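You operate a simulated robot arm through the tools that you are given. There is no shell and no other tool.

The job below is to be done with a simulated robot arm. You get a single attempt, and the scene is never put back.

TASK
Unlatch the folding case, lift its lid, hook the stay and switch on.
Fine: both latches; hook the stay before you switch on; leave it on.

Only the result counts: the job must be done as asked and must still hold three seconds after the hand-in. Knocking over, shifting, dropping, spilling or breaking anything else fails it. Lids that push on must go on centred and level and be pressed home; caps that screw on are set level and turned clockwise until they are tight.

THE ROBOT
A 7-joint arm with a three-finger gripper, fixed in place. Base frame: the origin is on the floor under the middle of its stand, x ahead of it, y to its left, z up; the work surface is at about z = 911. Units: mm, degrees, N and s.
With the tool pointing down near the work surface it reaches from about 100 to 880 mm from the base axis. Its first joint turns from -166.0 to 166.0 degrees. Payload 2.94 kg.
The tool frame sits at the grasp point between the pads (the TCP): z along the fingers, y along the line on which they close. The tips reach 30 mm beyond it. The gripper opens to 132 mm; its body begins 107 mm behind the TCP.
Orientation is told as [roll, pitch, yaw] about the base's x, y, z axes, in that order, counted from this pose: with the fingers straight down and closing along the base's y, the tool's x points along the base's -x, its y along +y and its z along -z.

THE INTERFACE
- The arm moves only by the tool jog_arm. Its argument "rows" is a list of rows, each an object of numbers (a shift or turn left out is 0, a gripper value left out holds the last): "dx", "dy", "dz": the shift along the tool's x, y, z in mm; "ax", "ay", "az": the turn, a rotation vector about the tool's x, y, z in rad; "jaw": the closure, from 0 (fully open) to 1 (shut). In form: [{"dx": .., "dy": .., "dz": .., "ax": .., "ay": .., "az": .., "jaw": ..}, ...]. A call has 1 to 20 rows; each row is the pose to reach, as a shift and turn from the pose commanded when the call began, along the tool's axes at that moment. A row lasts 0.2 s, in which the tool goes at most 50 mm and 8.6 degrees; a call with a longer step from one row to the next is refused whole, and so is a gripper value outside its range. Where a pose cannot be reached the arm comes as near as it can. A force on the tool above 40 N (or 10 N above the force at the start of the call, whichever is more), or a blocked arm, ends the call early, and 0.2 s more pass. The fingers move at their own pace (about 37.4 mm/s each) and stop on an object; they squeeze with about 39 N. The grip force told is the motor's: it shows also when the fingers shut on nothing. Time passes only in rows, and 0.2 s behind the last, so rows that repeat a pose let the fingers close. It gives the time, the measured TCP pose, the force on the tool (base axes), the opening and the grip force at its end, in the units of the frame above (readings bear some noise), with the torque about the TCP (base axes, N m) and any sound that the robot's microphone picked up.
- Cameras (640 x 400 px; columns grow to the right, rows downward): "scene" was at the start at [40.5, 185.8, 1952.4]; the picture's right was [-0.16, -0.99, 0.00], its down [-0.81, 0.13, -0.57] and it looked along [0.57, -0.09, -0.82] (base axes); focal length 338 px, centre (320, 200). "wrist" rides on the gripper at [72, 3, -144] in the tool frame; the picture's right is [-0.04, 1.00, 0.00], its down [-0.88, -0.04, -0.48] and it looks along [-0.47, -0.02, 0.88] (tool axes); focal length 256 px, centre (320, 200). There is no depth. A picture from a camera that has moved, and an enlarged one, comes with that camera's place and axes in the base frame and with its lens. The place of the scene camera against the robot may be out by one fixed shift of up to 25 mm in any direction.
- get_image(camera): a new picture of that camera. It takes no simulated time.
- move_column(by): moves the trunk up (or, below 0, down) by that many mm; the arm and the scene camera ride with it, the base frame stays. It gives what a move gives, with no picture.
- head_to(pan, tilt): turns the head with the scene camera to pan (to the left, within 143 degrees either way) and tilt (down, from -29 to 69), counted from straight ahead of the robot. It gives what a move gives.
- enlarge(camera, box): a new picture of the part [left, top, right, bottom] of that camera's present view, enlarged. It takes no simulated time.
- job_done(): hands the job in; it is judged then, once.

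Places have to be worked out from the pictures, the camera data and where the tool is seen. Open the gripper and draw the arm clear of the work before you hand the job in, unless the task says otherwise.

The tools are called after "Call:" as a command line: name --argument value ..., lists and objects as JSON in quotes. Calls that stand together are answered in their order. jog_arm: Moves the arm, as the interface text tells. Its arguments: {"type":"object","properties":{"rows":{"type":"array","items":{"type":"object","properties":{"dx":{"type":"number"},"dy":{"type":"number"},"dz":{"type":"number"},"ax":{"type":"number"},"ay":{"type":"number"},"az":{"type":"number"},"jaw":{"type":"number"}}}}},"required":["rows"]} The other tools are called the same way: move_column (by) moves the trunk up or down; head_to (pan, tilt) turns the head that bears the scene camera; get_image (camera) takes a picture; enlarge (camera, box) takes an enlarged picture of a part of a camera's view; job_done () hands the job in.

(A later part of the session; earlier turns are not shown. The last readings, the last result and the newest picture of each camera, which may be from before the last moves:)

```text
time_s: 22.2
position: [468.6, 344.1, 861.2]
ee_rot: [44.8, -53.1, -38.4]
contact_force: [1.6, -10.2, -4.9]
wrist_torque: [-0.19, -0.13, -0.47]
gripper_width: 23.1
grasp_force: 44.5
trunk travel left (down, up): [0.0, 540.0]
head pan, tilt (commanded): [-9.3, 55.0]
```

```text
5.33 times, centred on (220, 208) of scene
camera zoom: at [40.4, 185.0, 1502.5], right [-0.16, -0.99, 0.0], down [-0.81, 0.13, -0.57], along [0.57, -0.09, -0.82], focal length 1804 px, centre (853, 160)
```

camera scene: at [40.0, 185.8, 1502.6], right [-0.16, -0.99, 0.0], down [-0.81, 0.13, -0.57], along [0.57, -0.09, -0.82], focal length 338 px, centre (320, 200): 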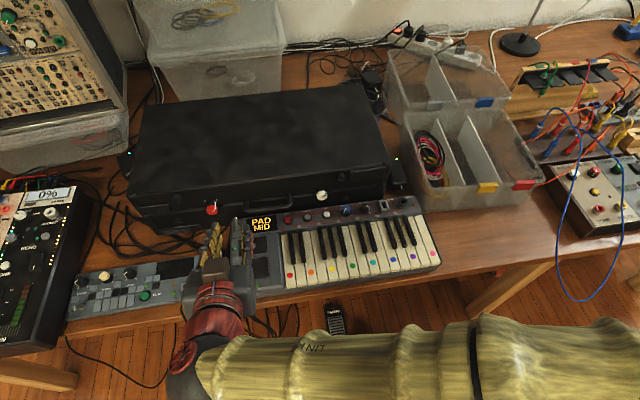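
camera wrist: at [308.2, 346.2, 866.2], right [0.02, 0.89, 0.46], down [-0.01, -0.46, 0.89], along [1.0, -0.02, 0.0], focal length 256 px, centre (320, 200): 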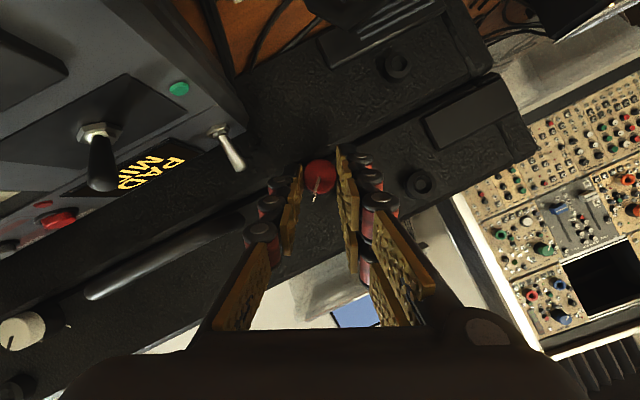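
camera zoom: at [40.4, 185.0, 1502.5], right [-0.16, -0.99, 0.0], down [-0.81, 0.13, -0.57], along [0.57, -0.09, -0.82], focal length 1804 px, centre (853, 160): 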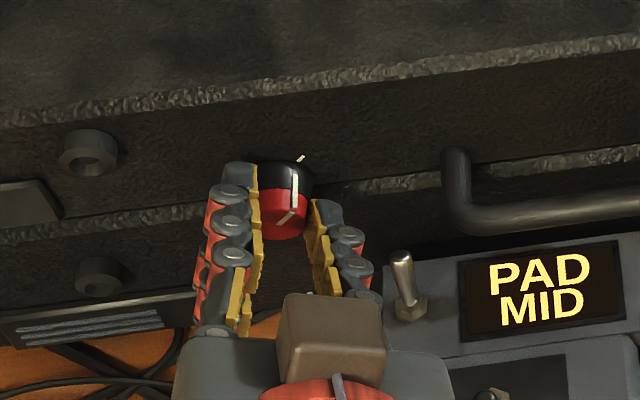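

The knob is gripped (23 mm, 44 N). I turn it counter-clockwise as seen from the robot, about the knob axis, the first 45°.

Call:
jog_arm --rows '[{"dx": 0.09, "dy": 0.47, "dz": 0.05, "ax": 0.0615, "az": -0.1156}, {"dx": 0.34, "dy": 1.92, "dz": 0.18, "ax": 0.1229, "az": -0.2311}, {"dx": 0.76, "dy": 3.31, "dz": 0.4, "ax": 0.1844, "az": -0.3467}, {"dx": 1.33, "dy": 4.64, "dz": 0.71, "ax": 0.2458, "az": -0.4623}, {"dx": 2.06, "dy": 5.86, "dz": 1.09, "ax": 0.3073, "az": -0.5779}, {"dx": 2.91, "dy": 6.97, "dz": 1.55, "ax": 0.3688, "az": -0.6934}]'

Call:
get_image --camera "wrist"

Call:
enlarge --camera "scene" --box '[160, 170, 280, 245]'

```text
time_s: 23.6
position: [469.7, 354.0, 861.4]
ee_rot: [-37.6, -56.0, 32.6]
contact_force: [-0.8, -4.7, -9.5]
wrist_torque: [-0.01, -0.23, -0.14]
gripper_width: 23.4
grasp_force: 44.8
trunk travel left (down, up): [0.0, 540.0]
head pan, tilt (commanded): [-9.3, 55.0]
```

```text
taken
camera wrist: at [308.1, 358.1, 864.5], right [0.02, 0.95, -0.31], down [-0.01, 0.31, 0.95], along [1.0, -0.02, 0.01], focal length 256 px, centre (320, 200)
```

wrist: 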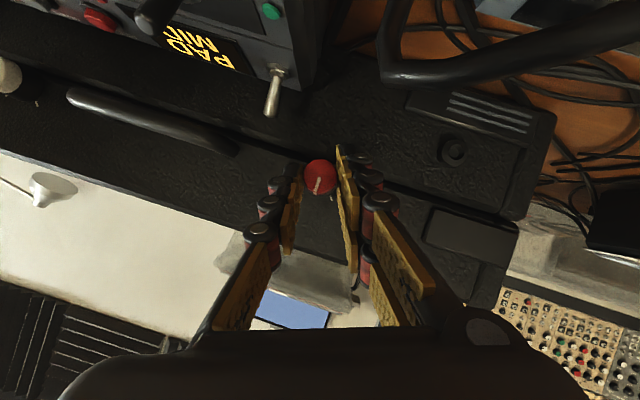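

```text
5.33 times, centred on (220, 208) of scene
camera zoom: at [40.5, 185.7, 1502.4], right [-0.16, -0.99, 0.0], down [-0.81, 0.13, -0.57], along [0.57, -0.09, -0.82], focal length 1804 px, centre (853, 160)
```

zoom: 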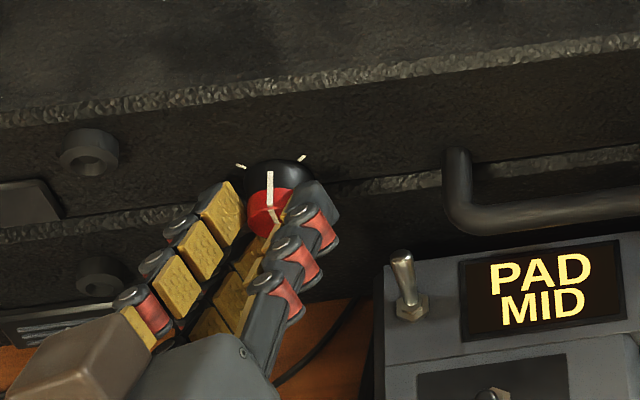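

The pointer followed to straight up (45° done). I continue the second 45°.

Call:
jog_arm --rows '[{"dx": 0.79, "dy": 1.47, "dz": 0.05, "ax": 0.0615, "az": -0.1156}, {"dx": 1.04, "dy": 2.92, "dz": 0.18, "ax": 0.1229, "az": -0.2311}, {"dx": 1.46, "dy": 4.31, "dz": 0.4, "ax": 0.1844, "az": -0.3467}, {"dx": 2.03, "dy": 5.64, "dz": 0.71, "ax": 0.2458, "az": -0.4623}, {"dx": 2.76, "dy": 6.86, "dz": 1.09, "ax": 0.3073, "az": -0.5779}, {"dx": 3.61, "dy": 7.97, "dz": 1.55, "ax": 0.3688, "az": -0.6934}]'

Call:
get_image --camera "wrist"

Call:
enlarge --camera "scene" --box '[160, 170, 280, 245]'

```text
time_s: 25.1
position: [468.0, 360.6, 856.0]
ee_rot: [-77.6, -22.0, 59.7]
contact_force: [-3.0, 5.9, -4.9]
wrist_torque: [0.09, 0.24, -0.55]
gripper_width: 23.5
grasp_force: 44.9
trunk travel left (down, up): [0.0, 540.0]
head pan, tilt (commanded): [-9.3, 55.0]
```

```text
taken
camera wrist: at [308.0, 365.4, 854.4], right [0.02, 0.46, -0.89], down [-0.01, 0.89, 0.46], along [1.0, 0.0, 0.02], focal length 256 px, centre (320, 200)
```

wrist: 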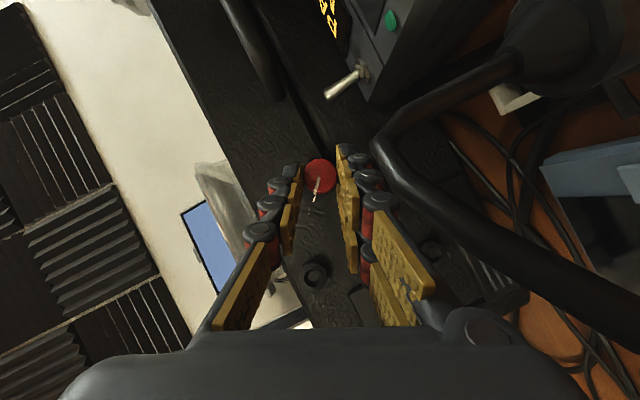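

```text
5.33 times, centred on (220, 208) of scene
camera zoom: at [40.2, 186.6, 1502.3], right [-0.16, -0.99, 0.0], down [-0.81, 0.13, -0.57], along [0.57, -0.09, -0.82], focal length 1804 px, centre (853, 160)
```

zoom: 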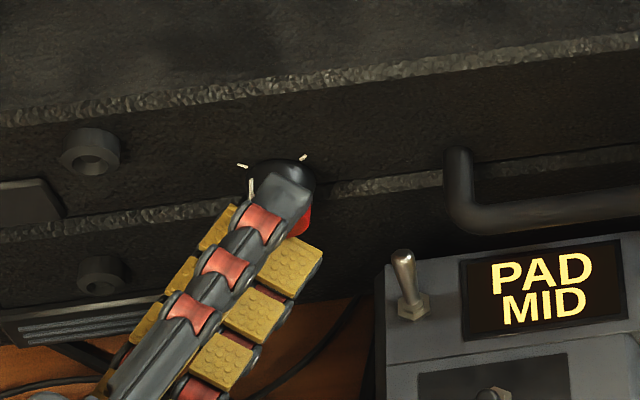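

The knob followed without slip. I check in detail whether the pointer now lines up with the left tick.

Call:
enlarge --camera "wrist" --box '[270, 140, 370, 230]'

Call:
enlarge --camera "scene" --box '[195, 190, 235, 220]'

```text
4.44 times, centred on (320, 185) of wrist
camera zoom: at [308.0, 365.4, 854.4], right [0.02, 0.46, -0.89], down [-0.01, 0.89, 0.46], along [1.0, 0.0, 0.02], focal length 1138 px, centre (320, 267)
```

zoom: 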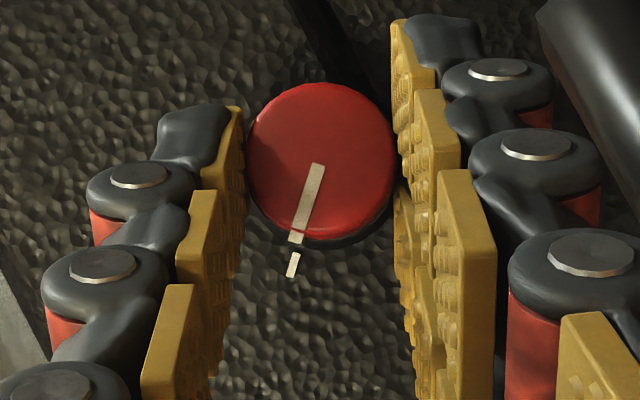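

```text
13.33 times, centred on (215, 205) of scene
camera zoom: at [40.2, 186.6, 1502.3], right [-0.16, -0.99, 0.0], down [-0.81, 0.13, -0.57], along [0.57, -0.09, -0.82], focal length 4511 px, centre (1720, 133)
```

zoom: 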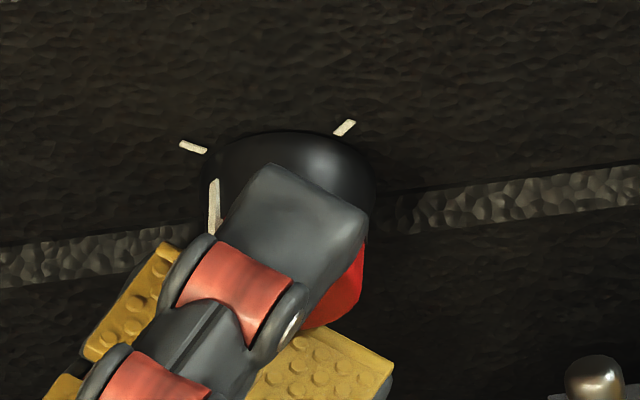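

Pointer lines up with the left tick, 90° turned. I nudge it 4° more to be sure it is home, watching the torque.

Call:
jog_arm --rows '[{"dx": 0.02, "dy": 0.79, "dz": 0.01, "ax": 0.0328, "az": -0.0616}, {"dx": 0.02, "dy": 0.79, "dz": 0.01, "ax": 0.0328, "az": -0.0616}]'

Call:
enlarge --camera "wrist" --box '[270, 140, 370, 230]'

```text
time_s: 25.6
position: [468.1, 361.5, 854.6]
ee_rot: [-79.8, -18.5, 60.3]
contact_force: [-0.3, 9.5, -4.3]
wrist_torque: [0.35, 0.14, 0.21]
gripper_width: 23.6
grasp_force: 44.6
trunk travel left (down, up): [0.0, 540.0]
head pan, tilt (commanded): [-9.3, 55.0]
```

```text
4.44 times, centred on (320, 185) of wrist
camera zoom: at [308.0, 365.6, 853.4], right [0.02, 0.39, -0.92], down [-0.01, 0.92, 0.39], along [1.0, 0.0, 0.02], focal length 1138 px, centre (320, 267)
```

zoom: 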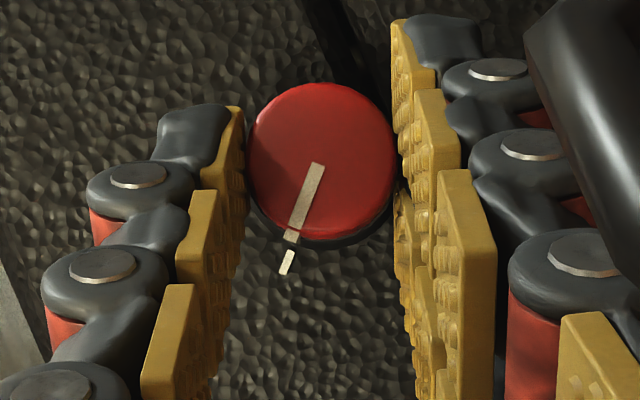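

Torque about the knob axis rose with slight slip: the knob is at its stop. I release it a little and back straight off.

Call:
jog_arm --rows '[{"jaw": 0.74}, {"jaw": 0.74}, {"jaw": 0.74}, {"dz": -12}, {"dz": -26}, {"dz": -42}]'

Call:
get_image --camera "wrist"

Call:
enlarge --camera "scene" --box '[160, 170, 280, 245]'

```text
time_s: 27.1
position: [431.7, 377.9, 861.7]
ee_rot: [-79.7, -18.4, 60.2]
contact_force: [-0.3, -0.3, -0.6]
wrist_torque: [0.04, -0.02, -0.02]
gripper_width: 34.6
grasp_force: 0.0
trunk travel left (down, up): [0.0, 540.0]
head pan, tilt (commanded): [-9.3, 55.0]
```

```text
taken
camera wrist: at [270.5, 383.0, 860.4], right [0.02, 0.39, -0.92], down [-0.01, 0.92, 0.39], along [1.0, 0.0, 0.02], focal length 256 px, centre (320, 200)
```

wrist: 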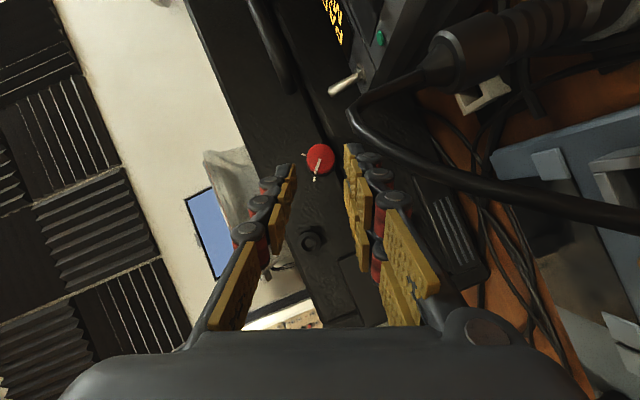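

```text
5.33 times, centred on (220, 208) of scene
camera zoom: at [40.4, 185.9, 1502.4], right [-0.16, -0.99, 0.0], down [-0.81, 0.13, -0.57], along [0.57, -0.09, -0.82], focal length 1804 px, centre (853, 160)
```

zoom: 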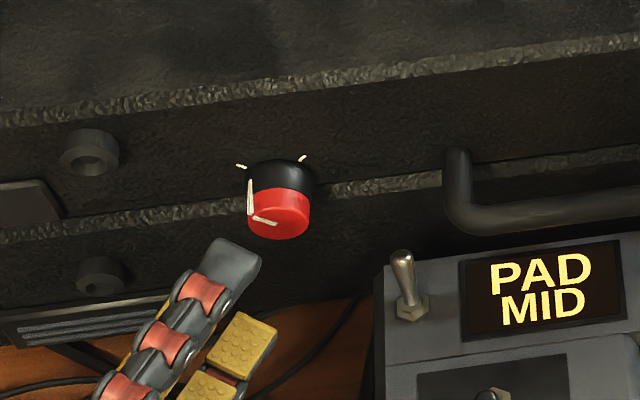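

The red pointer now sits on its left tick. I roll the tool back upright around the knob axis, away from the cable.

Call:
jog_arm --rows '[{"dx": 0.24, "dy": -4.14, "dz": 0.13, "ax": -0.0628, "az": 0.1181}, {"dx": 0.97, "dy": -8.19, "dz": 0.52, "ax": -0.1256, "az": 0.2362}, {"dx": 2.18, "dy": -12.11, "dz": 1.16, "ax": -0.1884, "az": 0.3543}, {"dx": 3.83, "dy": -15.81, "dz": 2.04, "ax": -0.2512, "az": 0.4724}, {"dx": 5.9, "dy": -19.22, "dz": 3.14, "ax": -0.314, "az": 0.5905}, {"dx": 8.35, "dy": -22.29, "dz": 4.44, "ax": -0.3768, "az": 0.7086}, {"dx": 11.15, "dy": -24.97, "dz": 5.93, "ax": -0.4396, "az": 0.8267}, {"dx": 14.23, "dy": -27.19, "dz": 7.57, "ax": -0.5024, "az": 0.9448}, {"dx": 17.55, "dy": -28.93, "dz": 9.34, "ax": -0.5652, "az": 1.0629}]'

Call:
get_image --camera "wrist"

```text
time_s: 29.1
position: [431.3, 350.0, 881.8]
ee_rot: [0.4, -61.9, -0.4]
contact_force: [0.4, 0.2, -0.6]
wrist_torque: [0.01, -0.01, -0.01]
gripper_width: 34.2
grasp_force: 0.1
trunk travel left (down, up): [0.0, 540.0]
head pan, tilt (commanded): [-9.3, 55.0]
```

```text
taken
camera wrist: at [271.0, 353.4, 885.9], right [0.02, 1.0, 0.04], down [-0.01, -0.04, 1.0], along [1.0, -0.02, 0.01], focal length 256 px, centre (320, 200)
```

wrist: 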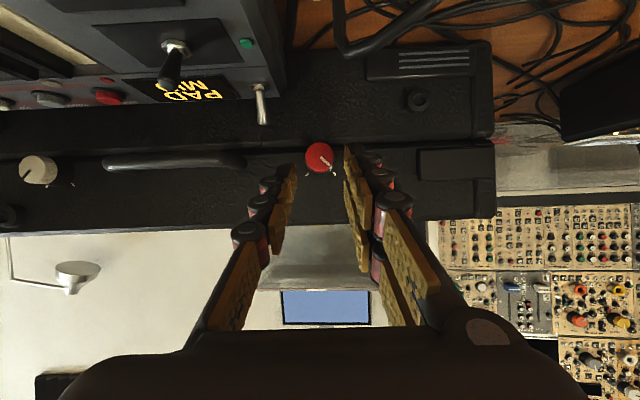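

Red is done. I carry the tool up, across the keyboard and down to the standoff in front of the white knob at y≈100.

Call:
jog_arm --rows '[{"dx": -27, "dy": -10, "dz": -34, "jaw": 0.7}, {"dx": -54.2, "dy": -20, "dz": -68.5}, {"dx": -54.2, "dy": -66, "dz": -68.5}, {"dx": -54.2, "dy": -112, "dz": -68.5}, {"dx": -54.2, "dy": -158, "dz": -68.5}, {"dx": -54.2, "dy": -204, "dz": -68.5}, {"dx": -54.2, "dy": -250, "dz": -68.5}, {"dx": -36, "dy": -250, "dz": -48}, {"dx": -18, "dy": -250, "dz": -28}, {"dx": -1.2, "dy": -250, "dz": -8.9}]'

Call:
get_image --camera "wrist"

Call:
get_image --camera "scene"

```text
time_s: 31.2
position: [420.9, 97.0, 886.8]
ee_rot: [0.2, -62.1, -0.3]
contact_force: [-0.5, 0.7, 0.0]
wrist_torque: [-0.01, -0.01, 0.01]
gripper_width: 39.2
grasp_force: 0.1
trunk travel left (down, up): [0.0, 540.0]
head pan, tilt (commanded): [-9.3, 55.0]
```

```text
taken
camera wrist: at [260.5, 100.5, 890.3], right [0.02, 1.0, 0.04], down [-0.01, -0.04, 1.0], along [1.0, -0.02, 0.01], focal length 256 px, centre (320, 200)
```

wrist: 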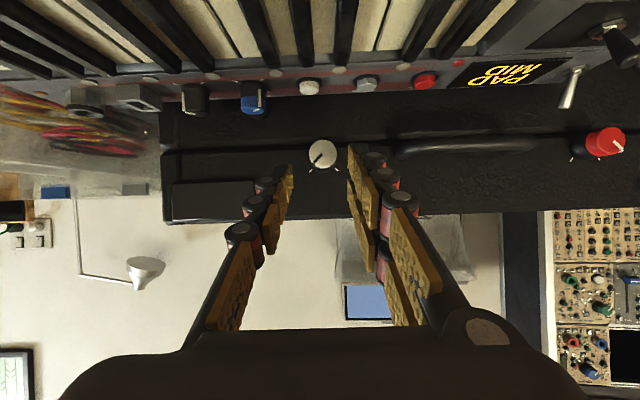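

```text
taken
camera scene: at [39.7, 185.5, 1502.5], right [-0.16, -0.99, 0.0], down [-0.81, 0.13, -0.57], along [0.57, -0.09, -0.82], focal length 338 px, centre (320, 200)
```

scene: 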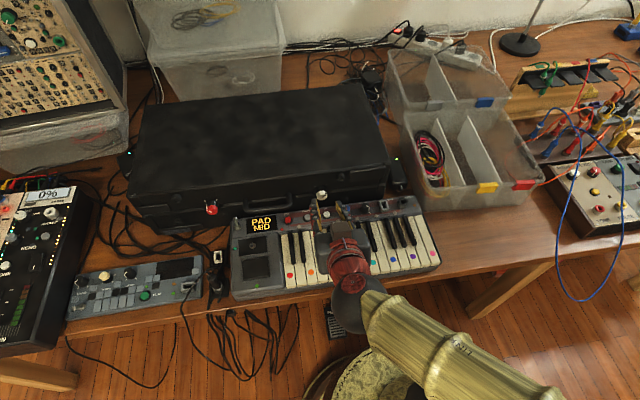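

The white knob is centred between the fingers. I zoom for exact alignment and the heights of the keyboard's knobs beneath.

Call:
enlarge --camera "wrist" --box '[160, 60, 400, 210]'

Call:
enlarge --camera "scene" --box '[270, 170, 430, 270]'

```text
2.67 times, centred on (280, 135) of wrist
camera zoom: at [260.5, 100.5, 890.3], right [0.02, 1.0, 0.04], down [-0.01, -0.04, 1.0], along [1.0, -0.02, 0.01], focal length 683 px, centre (427, 373)
```

zoom: 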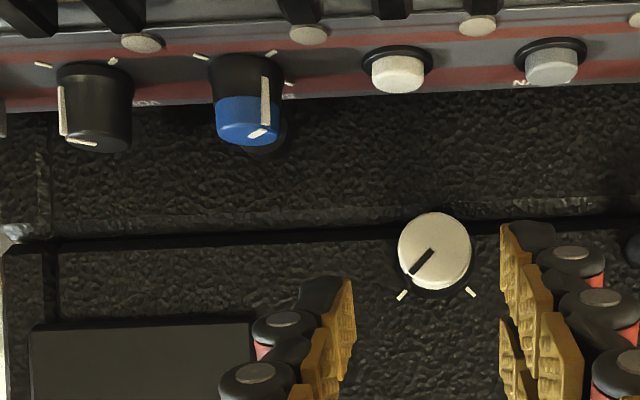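

```text
4.00 times, centred on (350, 220) of scene
camera zoom: at [39.7, 185.5, 1502.5], right [-0.16, -0.99, 0.0], down [-0.81, 0.13, -0.57], along [0.57, -0.09, -0.82], focal length 1353 px, centre (200, 120)
```

zoom: 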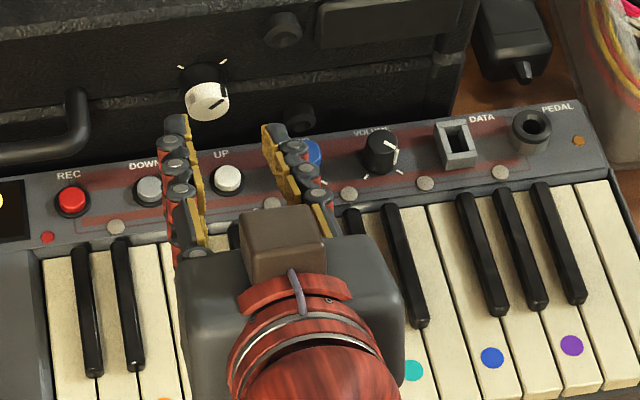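

The knob sits about 2.4 mm to the left and 2.5 mm up in tool terms; keyboard knobs top out near z≈818. I correct this and roll +25° about the knob axis at standoff.

Call:
jog_arm --rows '[{"dx": 0.1, "dy": -3.2, "dz": 0.4, "ax": -0.0512, "az": 0.0963}, {"dx": 0.2, "dy": -6.4, "dz": 0.8, "ax": -0.1024, "az": 0.1926}, {"dx": 0.3, "dy": -9.5, "dz": 1.2, "ax": -0.1536, "az": 0.2889}, {"dx": 0.46, "dy": -12.74, "dz": 1.58, "ax": -0.2048, "az": 0.3852}]'

Call:
enlarge --camera "wrist" --box '[200, 80, 440, 230]'

```text
time_s: 32.2
position: [420.7, 99.1, 891.5]
ee_rot: [44.3, -53.1, -38.5]
contact_force: [-1.1, 1.4, -0.1]
wrist_torque: [-0.02, 0.0, -0.01]
gripper_width: 39.8
grasp_force: 0.1
out of reach, approached as far as the arm can: row 4
trunk travel left (down, up): [0.0, 540.0]
head pan, tilt (commanded): [-9.3, 55.0]
```

```text
2.67 times, centred on (320, 155) of wrist
camera zoom: at [260.1, 102.2, 896.4], right [0.03, 0.89, 0.45], down [-0.01, -0.45, 0.89], along [1.0, -0.03, -0.01], focal length 683 px, centre (320, 320)
```

zoom: 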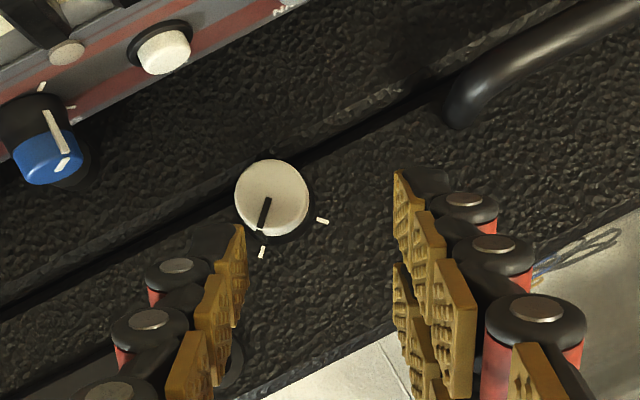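

At y=85 the +25° roll is just beyond reach, so I'll use a smaller roll range in two strokes. I go to +12° roll aligned with the white knob.

Call:
jog_arm --rows '[{"dx": -0.7, "dy": -3.6, "dz": 0.2, "ax": 0.0533, "az": -0.1002}, {"dx": -1.5, "dy": -7.3, "dz": 0.4, "ax": 0.1065, "az": -0.2003}, {"dx": -1.5, "dy": -7.3, "dz": 0.4, "ax": 0.1065, "az": -0.2003}]'

Call:
enlarge --camera "wrist" --box '[200, 80, 440, 230]'

```text
time_s: 33.0
position: [423.0, 93.7, 888.3]
ee_rot: [24.3, -59.7, -21.5]
contact_force: [0.0, -0.8, 0.0]
wrist_torque: [0.03, -0.01, 0.01]
gripper_width: 39.8
grasp_force: 0.0
trunk travel left (down, up): [0.0, 540.0]
head pan, tilt (commanded): [-9.3, 55.0]
```

```text
2.67 times, centred on (320, 155) of wrist
camera zoom: at [261.7, 95.5, 893.3], right [0.02, 0.97, 0.24], down [-0.01, -0.24, 0.97], along [1.0, -0.02, 0.0], focal length 683 px, centre (320, 320)
```

zoom: 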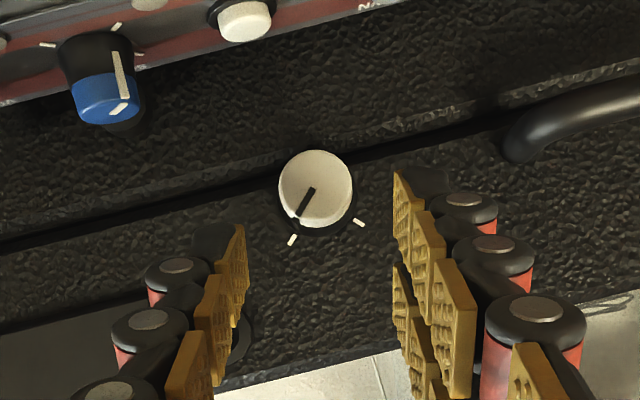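

Aligned within about 1 mm. I advance in two steps with small corrections and close on the white knob.

Call:
jog_arm --rows '[{"dx": 0.4, "dy": -0.6, "dz": 12}, {"dx": 0.8, "dy": -1.2, "dz": 24}, {"dx": 0.8, "dy": -1.2, "dz": 36}, {"dx": 0.8, "dy": -1.2, "dz": 44}, {"dx": 0.8, "dy": -1.2, "dz": 50}]'

Call:
get_image --camera "wrist"

Call:
enlarge --camera "scene" --box '[270, 160, 390, 235]'

```text
time_s: 34.2
position: [465.9, 95.8, 863.8]
ee_rot: [24.6, -59.7, -21.6]
contact_force: [-0.2, -0.4, 0.4]
wrist_torque: [-0.04, 0.02, -0.01]
gripper_width: 39.7
grasp_force: 0.0
trunk travel left (down, up): [0.0, 540.0]
head pan, tilt (commanded): [-9.3, 55.0]
```

```text
taken
camera wrist: at [305.5, 99.2, 869.8], right [0.02, 0.97, 0.25], down [-0.01, -0.25, 0.97], along [1.0, -0.02, 0.0], focal length 256 px, centre (320, 200)
```

wrist: 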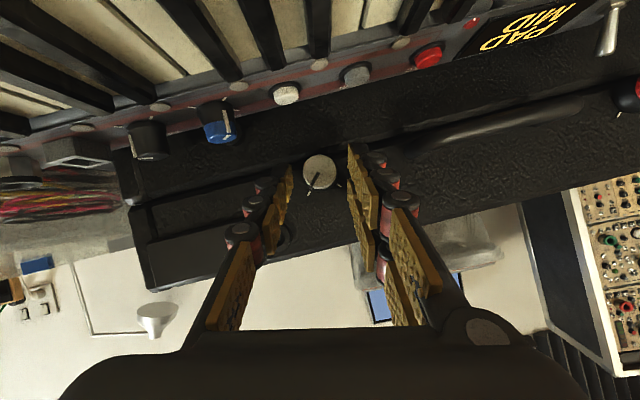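

```text
5.33 times, centred on (330, 198) of scene
camera zoom: at [39.9, 185.7, 1502.4], right [-0.16, -0.99, 0.0], down [-0.81, 0.13, -0.57], along [0.57, -0.09, -0.82], focal length 1804 px, centre (267, 213)
```

zoom: 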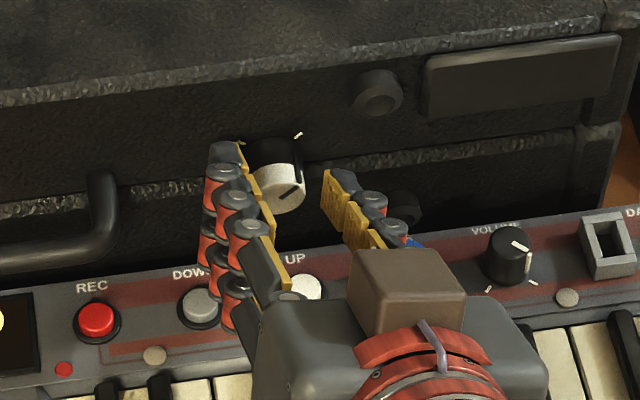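

Well centred. I close the fingers on the white knob.

Call:
jog_arm --rows '[{"dz": 1.5, "jaw": 0.8}, {"dz": 1.5, "jaw": 0.9}, {"dz": 1.5, "jaw": 1}, {"dz": 1.5, "jaw": 1}, {"dz": 1.5, "jaw": 1}]'

Call:
enlarge --camera "wrist" --box '[240, 120, 400, 220]'

```text
time_s: 35.5
position: [467.0, 96.4, 865.3]
ee_rot: [24.5, -59.8, -21.7]
contact_force: [0.1, -2.5, -0.8]
wrist_torque: [0.01, -0.08, -0.1]
gripper_width: 23.5
grasp_force: 45.2
trunk travel left (down, up): [0.0, 540.0]
head pan, tilt (commanded): [-9.3, 55.0]
```

```text
4.00 times, centred on (320, 170) of wrist
camera zoom: at [306.7, 99.1, 869.0], right [0.02, 0.97, 0.25], down [-0.01, -0.25, 0.97], along [1.0, -0.02, 0.0], focal length 1024 px, centre (320, 320)
```

zoom: 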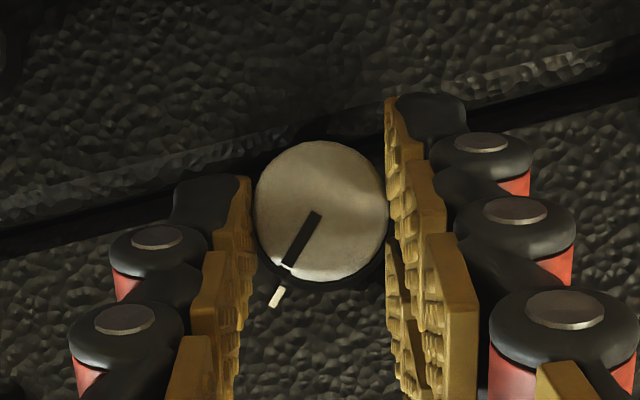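

Good grip with little side load. First stroke: −52.5° about the knob axis.

Call:
jog_arm --rows '[{"dx": 0.09, "dy": 1.47, "dz": 0.05, "ax": 0.0615, "az": -0.1156}, {"dx": 0.34, "dy": 2.92, "dz": 0.18, "ax": 0.1229, "az": -0.2311}, {"dx": 0.76, "dy": 4.31, "dz": 0.4, "ax": 0.1844, "az": -0.3467}, {"dx": 1.33, "dy": 5.64, "dz": 0.71, "ax": 0.2458, "az": -0.4623}, {"dx": 2.06, "dy": 6.86, "dz": 1.09, "ax": 0.3073, "az": -0.5779}, {"dx": 2.91, "dy": 7.97, "dz": 1.55, "ax": 0.3688, "az": -0.6934}, {"dx": 3.89, "dy": 8.94, "dz": 2.07, "ax": 0.4302, "az": -0.809}]'

Call:
get_image --camera "wrist"

Call:
enlarge --camera "scene" --box '[270, 160, 390, 235]'

```text
time_s: 37.0
position: [466.8, 109.6, 861.4]
ee_rot: [-61.2, -42.0, 50.8]
contact_force: [-10.2, 21.9, -2.4]
wrist_torque: [0.23, 0.59, -0.18]
gripper_width: 23.6
grasp_force: 44.9
trunk travel left (down, up): [0.0, 540.0]
head pan, tilt (commanded): [-9.3, 55.0]
```

```text
taken
camera wrist: at [306.5, 113.6, 862.5], right [0.02, 0.78, -0.62], down [-0.01, 0.62, 0.78], along [1.0, -0.01, 0.02], focal length 256 px, centre (320, 200)
```

wrist: 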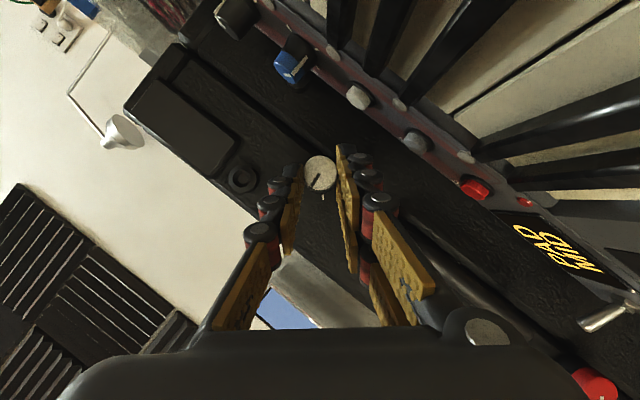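

```text
5.33 times, centred on (330, 198) of scene
camera zoom: at [39.2, 187.6, 1502.2], right [-0.16, -0.99, 0.0], down [-0.81, 0.13, -0.57], along [0.57, -0.09, -0.82], focal length 1804 px, centre (267, 213)
```

zoom: 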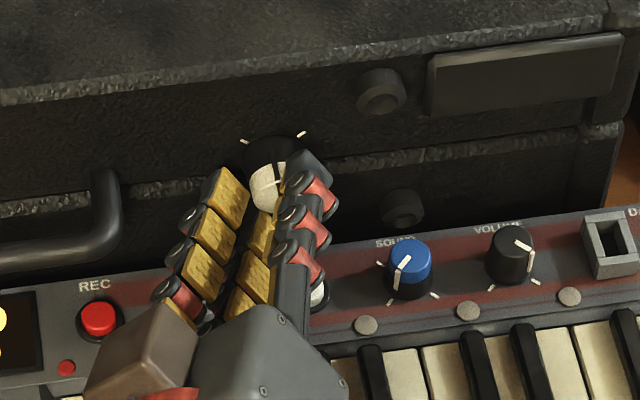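

There is about 22 N side force now; I check whether the knob followed and whether a finger touches the handle.

Call:
enlarge --camera "wrist" --box '[240, 120, 400, 220]'

Call:
enlarge --camera "scene" --box '[285, 180, 345, 225]'

Call:
enlarge --camera "wrist" --box '[330, 140, 530, 330]'

```text
4.00 times, centred on (320, 170) of wrist
camera zoom: at [306.5, 113.6, 862.5], right [0.02, 0.78, -0.62], down [-0.01, 0.62, 0.78], along [1.0, -0.01, 0.02], focal length 1024 px, centre (320, 320)
```

zoom: 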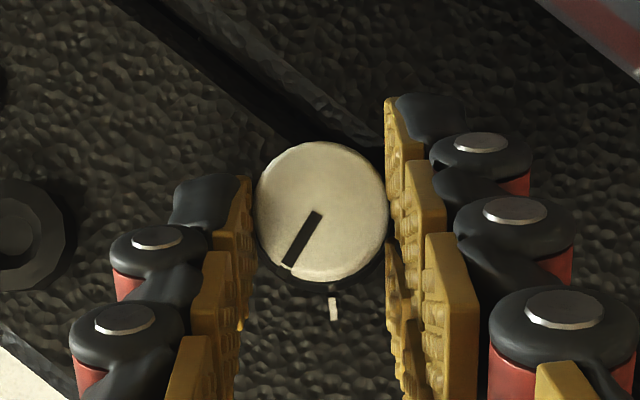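

```text
8.89 times, centred on (315, 202) of scene
camera zoom: at [39.2, 187.6, 1502.2], right [-0.16, -0.99, 0.0], down [-0.81, 0.13, -0.57], along [0.57, -0.09, -0.82], focal length 3007 px, centre (364, 178)
```

zoom: 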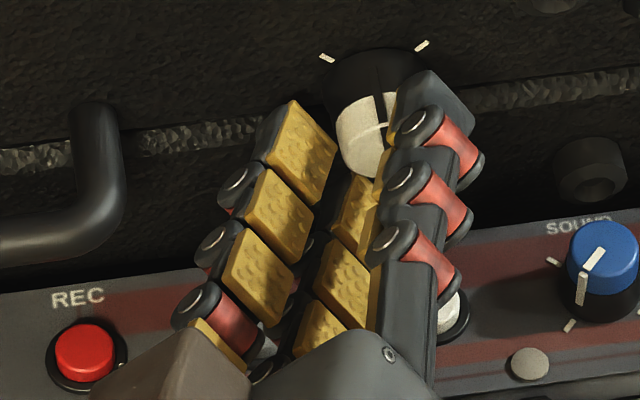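

```text
2.11 times, centred on (430, 235) of wrist
camera zoom: at [306.5, 113.6, 862.5], right [0.02, 0.78, -0.62], down [-0.01, 0.62, 0.78], along [1.0, -0.01, 0.02], focal length 539 px, centre (88, 126)
```

zoom: 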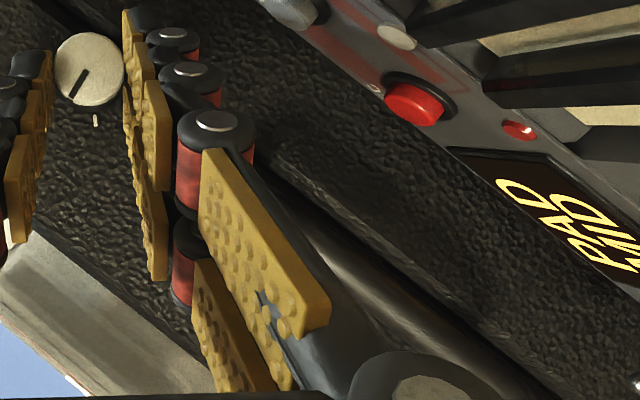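

The knob turned 52° with the grip; the side load comes from my axis being ~3 mm high. I open the fingers a little, correct by (2.6, 2.6) mm and roll back 52.5° for a second stroke.

Call:
jog_arm --rows '[{"jaw": 0.72}, {"jaw": 0.72}, {"jaw": 0.72}, {"dx": 2.6, "dy": 2.6, "jaw": 0.72}, {"dx": 2.69, "dy": 1.13, "dz": 0.05, "ax": -0.0615, "az": 0.1156}, {"dx": 2.94, "dy": -0.32, "dz": 0.18, "ax": -0.1229, "az": 0.2311}, {"dx": 3.36, "dy": -1.71, "dz": 0.4, "ax": -0.1844, "az": 0.3467}, {"dx": 3.93, "dy": -3.04, "dz": 0.71, "ax": -0.2458, "az": 0.4623}, {"dx": 4.66, "dy": -4.26, "dz": 1.09, "ax": -0.3073, "az": 0.5779}, {"dx": 5.51, "dy": -5.37, "dz": 1.55, "ax": -0.3688, "az": 0.6934}, {"dx": 6.49, "dy": -6.34, "dz": 2.07, "ax": -0.4302, "az": 0.809}]'

Call:
enlarge --camera "wrist" --box '[240, 120, 400, 220]'

Call:
enlarge --camera "scene" --box '[270, 160, 390, 235]'

```text
time_s: 39.5
position: [465.0, 96.5, 860.9]
ee_rot: [24.6, -59.8, -21.7]
contact_force: [0.2, 0.4, -0.5]
wrist_torque: [0.03, 0.02, -0.02]
gripper_width: 36.6
grasp_force: 0.0
trunk travel left (down, up): [0.0, 540.0]
head pan, tilt (commanded): [-9.3, 55.0]
```

```text
4.00 times, centred on (320, 170) of wrist
camera zoom: at [305.0, 100.0, 865.5], right [0.02, 0.97, 0.25], down [-0.01, -0.25, 0.97], along [1.0, -0.02, 0.0], focal length 1024 px, centre (320, 320)
```

zoom: 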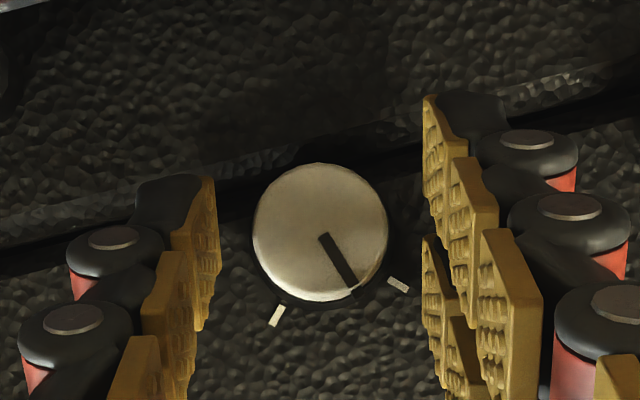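

```text
5.33 times, centred on (330, 198) of scene
camera zoom: at [40.1, 185.7, 1502.5], right [-0.16, -0.99, 0.0], down [-0.81, 0.13, -0.57], along [0.57, -0.09, -0.82], focal length 1804 px, centre (267, 213)
```

zoom: 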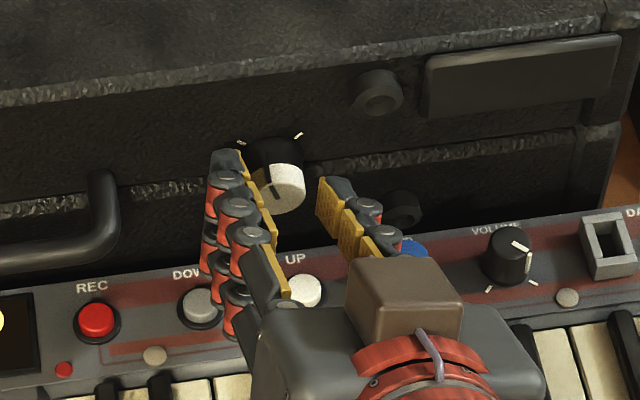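

The knob holds at about 52° of turn. I close again for the second stroke.

Call:
jog_arm --rows '[{"jaw": 0.85}, {"jaw": 1}, {"jaw": 1}, {"jaw": 1}]'

Call:
jog_arm --rows '[{"dx": 0.07, "dy": 1.37, "dz": 0.04, "ax": 0.0574, "az": -0.1079}, {"dx": 0.3, "dy": 2.73, "dz": 0.16, "ax": 0.1147, "az": -0.2157}, {"dx": 0.66, "dy": 4.04, "dz": 0.35, "ax": 0.1721, "az": -0.3236}, {"dx": 1.17, "dy": 5.29, "dz": 0.62, "ax": 0.2294, "az": -0.4315}, {"dx": 1.8, "dy": 6.46, "dz": 0.96, "ax": 0.2868, "az": -0.5394}, {"dx": 2.1, "dy": 6.94, "dz": 1.12, "ax": 0.3114, "az": -0.5856}]'

Call:
enlarge --camera "wrist" --box '[240, 120, 400, 220]'

```text
time_s: 40.5
position: [465.8, 97.9, 861.3]
ee_rot: [24.5, -59.7, -21.5]
contact_force: [-0.2, -2.4, -0.4]
wrist_torque: [-0.04, -0.12, -0.09]
gripper_width: 23.4
grasp_force: 43.4
trunk travel left (down, up): [0.0, 540.0]
head pan, tilt (commanded): [-9.3, 55.0]
```

```text
time_s: 41.9
position: [465.3, 106.5, 861.2]
ee_rot: [-46.2, -52.5, 39.5]
contact_force: [-8.8, 0.6, 6.5]
wrist_torque: [0.21, -0.01, -0.14]
gripper_width: 23.7
grasp_force: 45.2
trunk travel left (down, up): [0.0, 540.0]
head pan, tilt (commanded): [-9.3, 55.0]
```

```text
4.00 times, centred on (320, 170) of wrist
camera zoom: at [305.0, 109.6, 863.1], right [0.02, 0.92, -0.4], down [-0.01, 0.4, 0.92], along [1.0, -0.02, 0.02], focal length 1024 px, centre (320, 320)
```

zoom: 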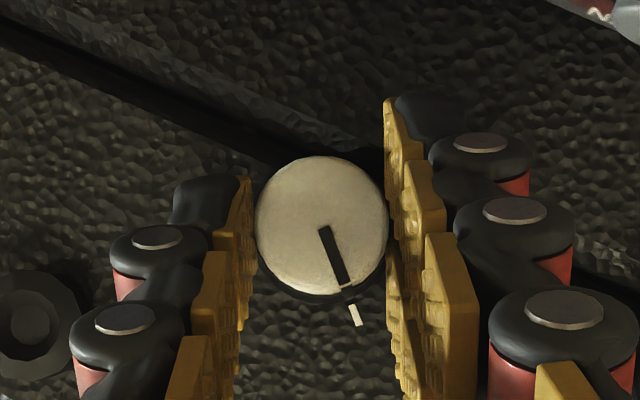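

Pointer now lines up with the left tick. I nudge 4° more to confirm the stop, then release and back off.

Call:
jog_arm --rows '[{"dx": 0.02, "dy": 0.79, "dz": 0.01, "ax": 0.0328, "az": -0.0616}, {"dx": 0.02, "dy": 0.79, "dz": 0.01, "ax": 0.0328, "az": -0.0616}]'

Call:
jog_arm --rows '[{"jaw": 0.7}, {"jaw": 0.7}, {"jaw": 0.7}, {"dz": -12}, {"dz": -26}, {"dz": -40}, {"dz": -55}]'

Call:
get_image --camera "wrist"

Call:
enlarge --camera "scene" --box '[180, 150, 380, 275]'

```text
time_s: 42.5
position: [465.8, 105.7, 859.7]
ee_rot: [-51.0, -50.0, 43.2]
contact_force: [-6.4, -0.4, 8.1]
wrist_torque: [0.19, -0.32, 0.07]
gripper_width: 23.1
grasp_force: 45.2
trunk travel left (down, up): [0.0, 540.0]
head pan, tilt (commanded): [-9.3, 55.0]
```

```text
time_s: 44.0
position: [417.2, 118.8, 882.4]
ee_rot: [-50.8, -49.9, 43.1]
contact_force: [0.0, -0.5, 0.0]
wrist_torque: [-0.02, -0.02, 0.01]
gripper_width: 39.5
grasp_force: 0.2
trunk travel left (down, up): [0.0, 540.0]
head pan, tilt (commanded): [-9.3, 55.0]
```

```text
taken
camera wrist: at [256.8, 122.7, 884.2], right [0.02, 0.88, -0.47], down [-0.01, 0.47, 0.88], along [1.0, -0.02, 0.02], focal length 256 px, centre (320, 200)
```

wrist: 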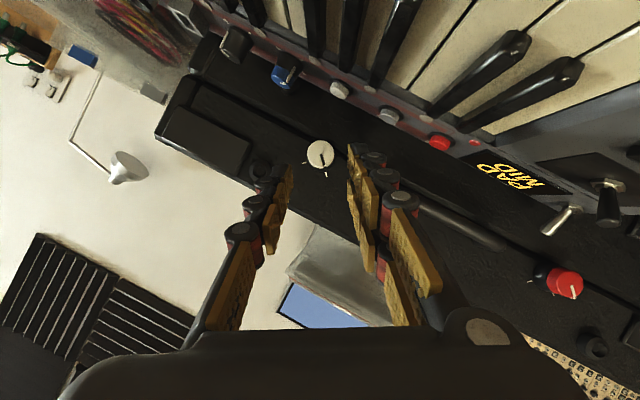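

```text
3.20 times, centred on (280, 212) of scene
camera zoom: at [40.1, 185.8, 1502.4], right [-0.16, -0.99, 0.0], down [-0.81, 0.13, -0.57], along [0.57, -0.09, -0.82], focal length 1083 px, centre (448, 160)
```

zoom: 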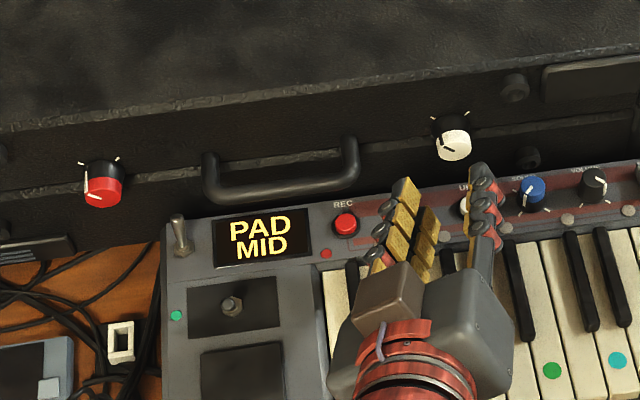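

Both knobs sit at their left ticks. Next is the lid: the handle bar is on the lid at about (470, 180–270, 850). I rise clear and roll the tool so it closes in the vertical plane (two fingers below), tilted 35°.

Call:
jog_arm --rows '[{"dx": -10.3, "dy": 2.8, "dz": -8.3, "ax": -0.0327, "ay": -0.0128, "az": -0.1229}, {"dx": -20.6, "dy": 5.6, "dz": -16.6, "ax": -0.0654, "ay": -0.0256, "az": -0.2459}, {"dx": -30.9, "dy": 8.4, "dz": -24.9, "ax": -0.0982, "ay": -0.0383, "az": -0.3688}, {"dx": -41.2, "dy": 11.2, "dz": -33.2, "ax": -0.1309, "ay": -0.0511, "az": -0.4917}, {"dx": -51.5, "dy": 14.1, "dz": -41.6, "ax": -0.1636, "ay": -0.0639, "az": -0.6147}, {"dx": -61.8, "dy": 16.9, "dz": -49.9, "ax": -0.1963, "ay": -0.0767, "az": -0.7376}, {"dx": -72.1, "dy": 19.7, "dz": -58.2, "ax": -0.2291, "ay": -0.0894, "az": -0.8605}, {"dx": -82.4, "dy": 22.5, "dz": -66.5, "ax": -0.2618, "ay": -0.1022, "az": -0.9835}, {"dx": -92.7, "dy": 25.3, "dz": -74.8, "ax": -0.2945, "ay": -0.115, "az": -1.1064}]'

Call:
get_image --camera "wrist"

Call:
get_image --camera "scene"

```text
time_s: 46.0
position: [394.7, 198.5, 971.5]
ee_rot: [-54.8, -0.4, 90.0]
contact_force: [0.1, -1.0, 0.4]
wrist_torque: [0.01, -0.02, 0.02]
gripper_width: 39.4
grasp_force: 0.0
trunk travel left (down, up): [0.0, 540.0]
head pan, tilt (commanded): [-9.3, 55.0]
```

```text
taken
camera wrist: at [276.1, 126.0, 1051.9], right [-0.58, 0.05, -0.82], down [-0.37, 0.88, 0.31], along [0.73, 0.48, -0.49], focal length 256 px, centre (320, 200)
```

wrist: 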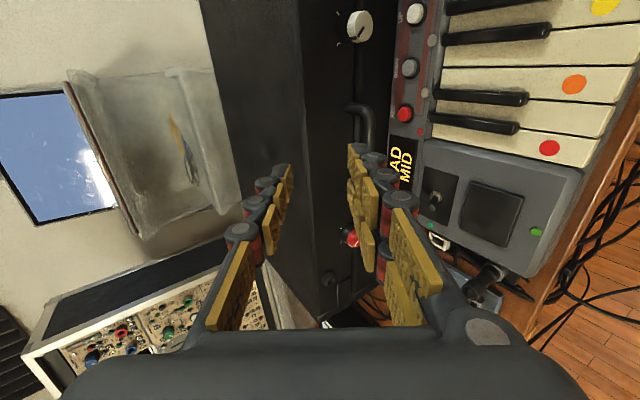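

```text
taken
camera scene: at [40.0, 185.7, 1502.4], right [-0.16, -0.99, 0.0], down [-0.81, 0.13, -0.57], along [0.57, -0.09, -0.82], focal length 338 px, centre (320, 200)
```

scene: 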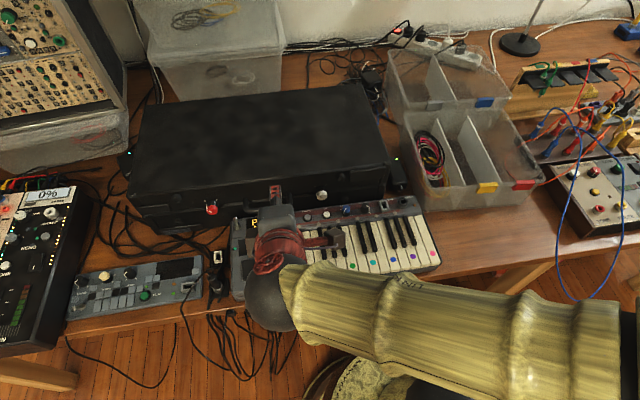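

Orientation reached. I zoom on the handle in this view to refine its position.

Call:
enlarge --camera "wrist" --box '[290, 60, 450, 260]'

Call:
enlarge --camera "scene" --box '[190, 165, 350, 265]'

```text
2.00 times, centred on (370, 160) of wrist
camera zoom: at [276.1, 126.0, 1051.9], right [-0.58, 0.05, -0.82], down [-0.37, 0.88, 0.31], along [0.73, 0.48, -0.49], focal length 512 px, centre (220, 280)
```

zoom: 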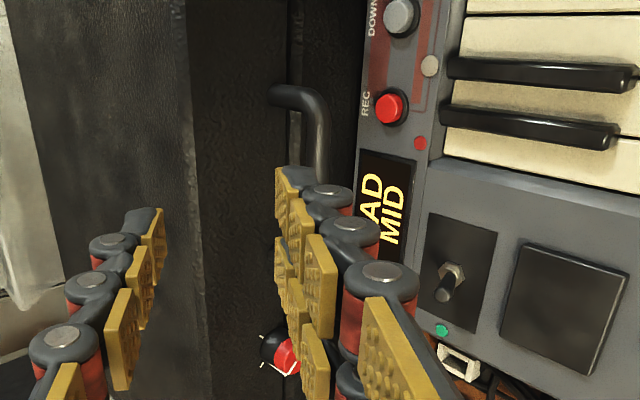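

```text
4.00 times, centred on (270, 215) of scene
camera zoom: at [40.0, 185.7, 1502.4], right [-0.16, -0.99, 0.0], down [-0.81, 0.13, -0.57], along [0.57, -0.09, -0.82], focal length 1353 px, centre (520, 140)
```

zoom: 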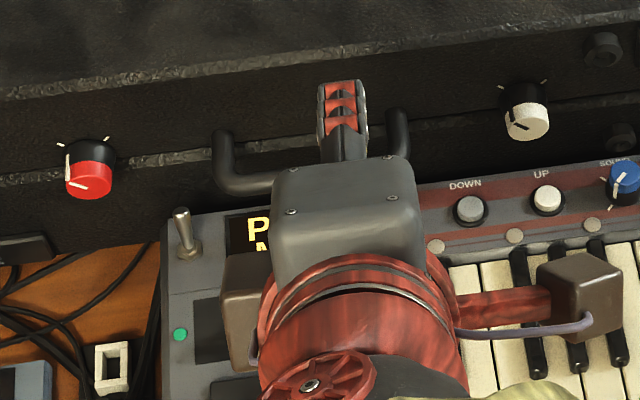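

Refined bar axis: x≈476.5, z≈850, Ø≈12, mid y≈225. I flatten to 25°, narrow the opening to about 30 mm and come to a 50 mm standoff.

Call:
jog_arm --rows '[{"dx": -8.8, "dy": 21.5, "dz": 23.3, "ax": 0.0582, "jaw": 0.77}, {"dx": -17.7, "dy": 42.9, "dz": 46.5, "ax": 0.1163}, {"dx": -26.5, "dy": 64.4, "dz": 69.8, "ax": 0.1745}, {"dx": -26.5, "dy": 64.4, "dz": 69.8, "ax": 0.1745}]'

Call:
get_image --camera "wrist"

Call:
enlarge --camera "scene" --box '[190, 165, 350, 265]'

```text
time_s: 47.0
position: [414.4, 227.8, 879.6]
ee_rot: [-64.9, -0.5, 89.9]
contact_force: [-0.1, -0.1, -1.3]
wrist_torque: [-0.02, -0.02, -0.05]
gripper_width: 30.1
grasp_force: 0.1
trunk travel left (down, up): [0.0, 540.0]
head pan, tilt (commanded): [-9.3, 55.0]
```

```text
taken
camera wrist: at [283.4, 155.3, 937.3], right [-0.42, 0.05, -0.9], down [-0.41, 0.88, 0.24], along [0.81, 0.48, -0.35], focal length 256 px, centre (320, 200)
```

wrist: 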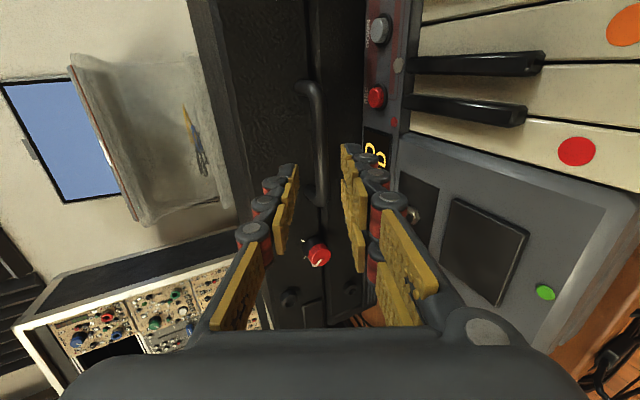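

```text
4.00 times, centred on (270, 215) of scene
camera zoom: at [40.2, 186.0, 1502.4], right [-0.16, -0.99, 0.0], down [-0.81, 0.13, -0.57], along [0.57, -0.09, -0.82], focal length 1353 px, centre (520, 140)
```

zoom: 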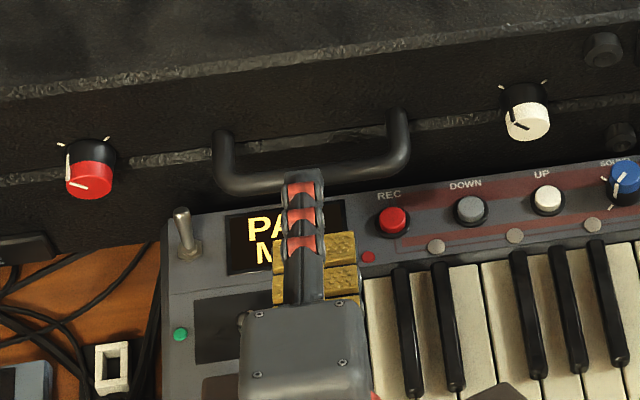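

The bar runs between the finger pads. I zoom to measure the vertical offset before advancing.

Call:
enlarge --camera "wrist" --box '[260, 80, 400, 220]'

```text
2.86 times, centred on (330, 150) of wrist
camera zoom: at [283.4, 155.3, 937.3], right [-0.42, 0.05, -0.9], down [-0.41, 0.88, 0.24], along [0.81, 0.48, -0.35], focal length 731 px, centre (291, 343)
```

zoom: 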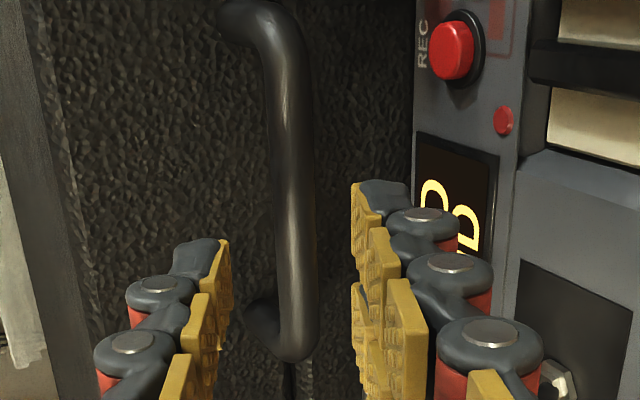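

The bar is about 1.6 mm low of centre; I advance 50 mm with that correction.

Call:
jog_arm --rows '[{"dy": 0.8, "dz": 14}, {"dy": 1.6, "dz": 28}, {"dy": 1.6, "dz": 40}, {"dy": 1.6, "dz": 50}]'

Call:
get_image --camera "wrist"

Call:
enlarge --camera "scene" --box '[190, 165, 350, 265]'

```text
time_s: 48.0
position: [458.8, 228.3, 856.2]
ee_rot: [-64.9, -0.5, 89.9]
contact_force: [-0.6, 0.1, 0.2]
wrist_torque: [0.0, 0.03, -0.02]
gripper_width: 30.5
grasp_force: 0.1
trunk travel left (down, up): [0.0, 540.0]
head pan, tilt (commanded): [-9.3, 55.0]
```

```text
taken
camera wrist: at [328.0, 153.9, 913.8], right [-0.42, 0.05, -0.9], down [-0.41, 0.88, 0.24], along [0.81, 0.48, -0.35], focal length 256 px, centre (320, 200)
```

wrist: 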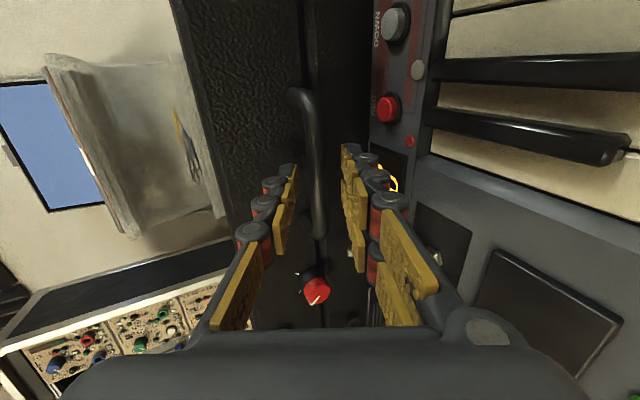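

```text
4.00 times, centred on (270, 215) of scene
camera zoom: at [40.0, 185.7, 1502.4], right [-0.16, -0.99, 0.0], down [-0.81, 0.13, -0.57], along [0.57, -0.09, -0.82], focal length 1353 px, centre (520, 140)
```

zoom: 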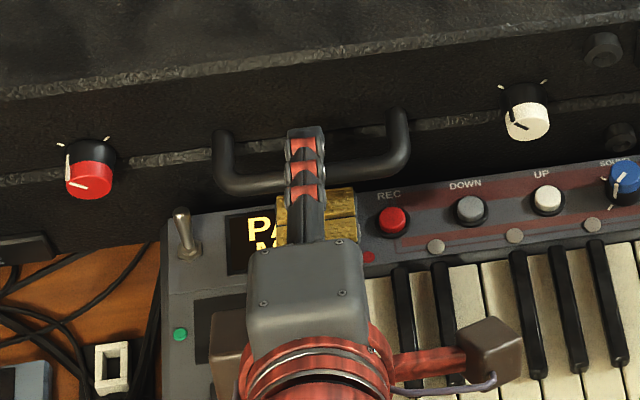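

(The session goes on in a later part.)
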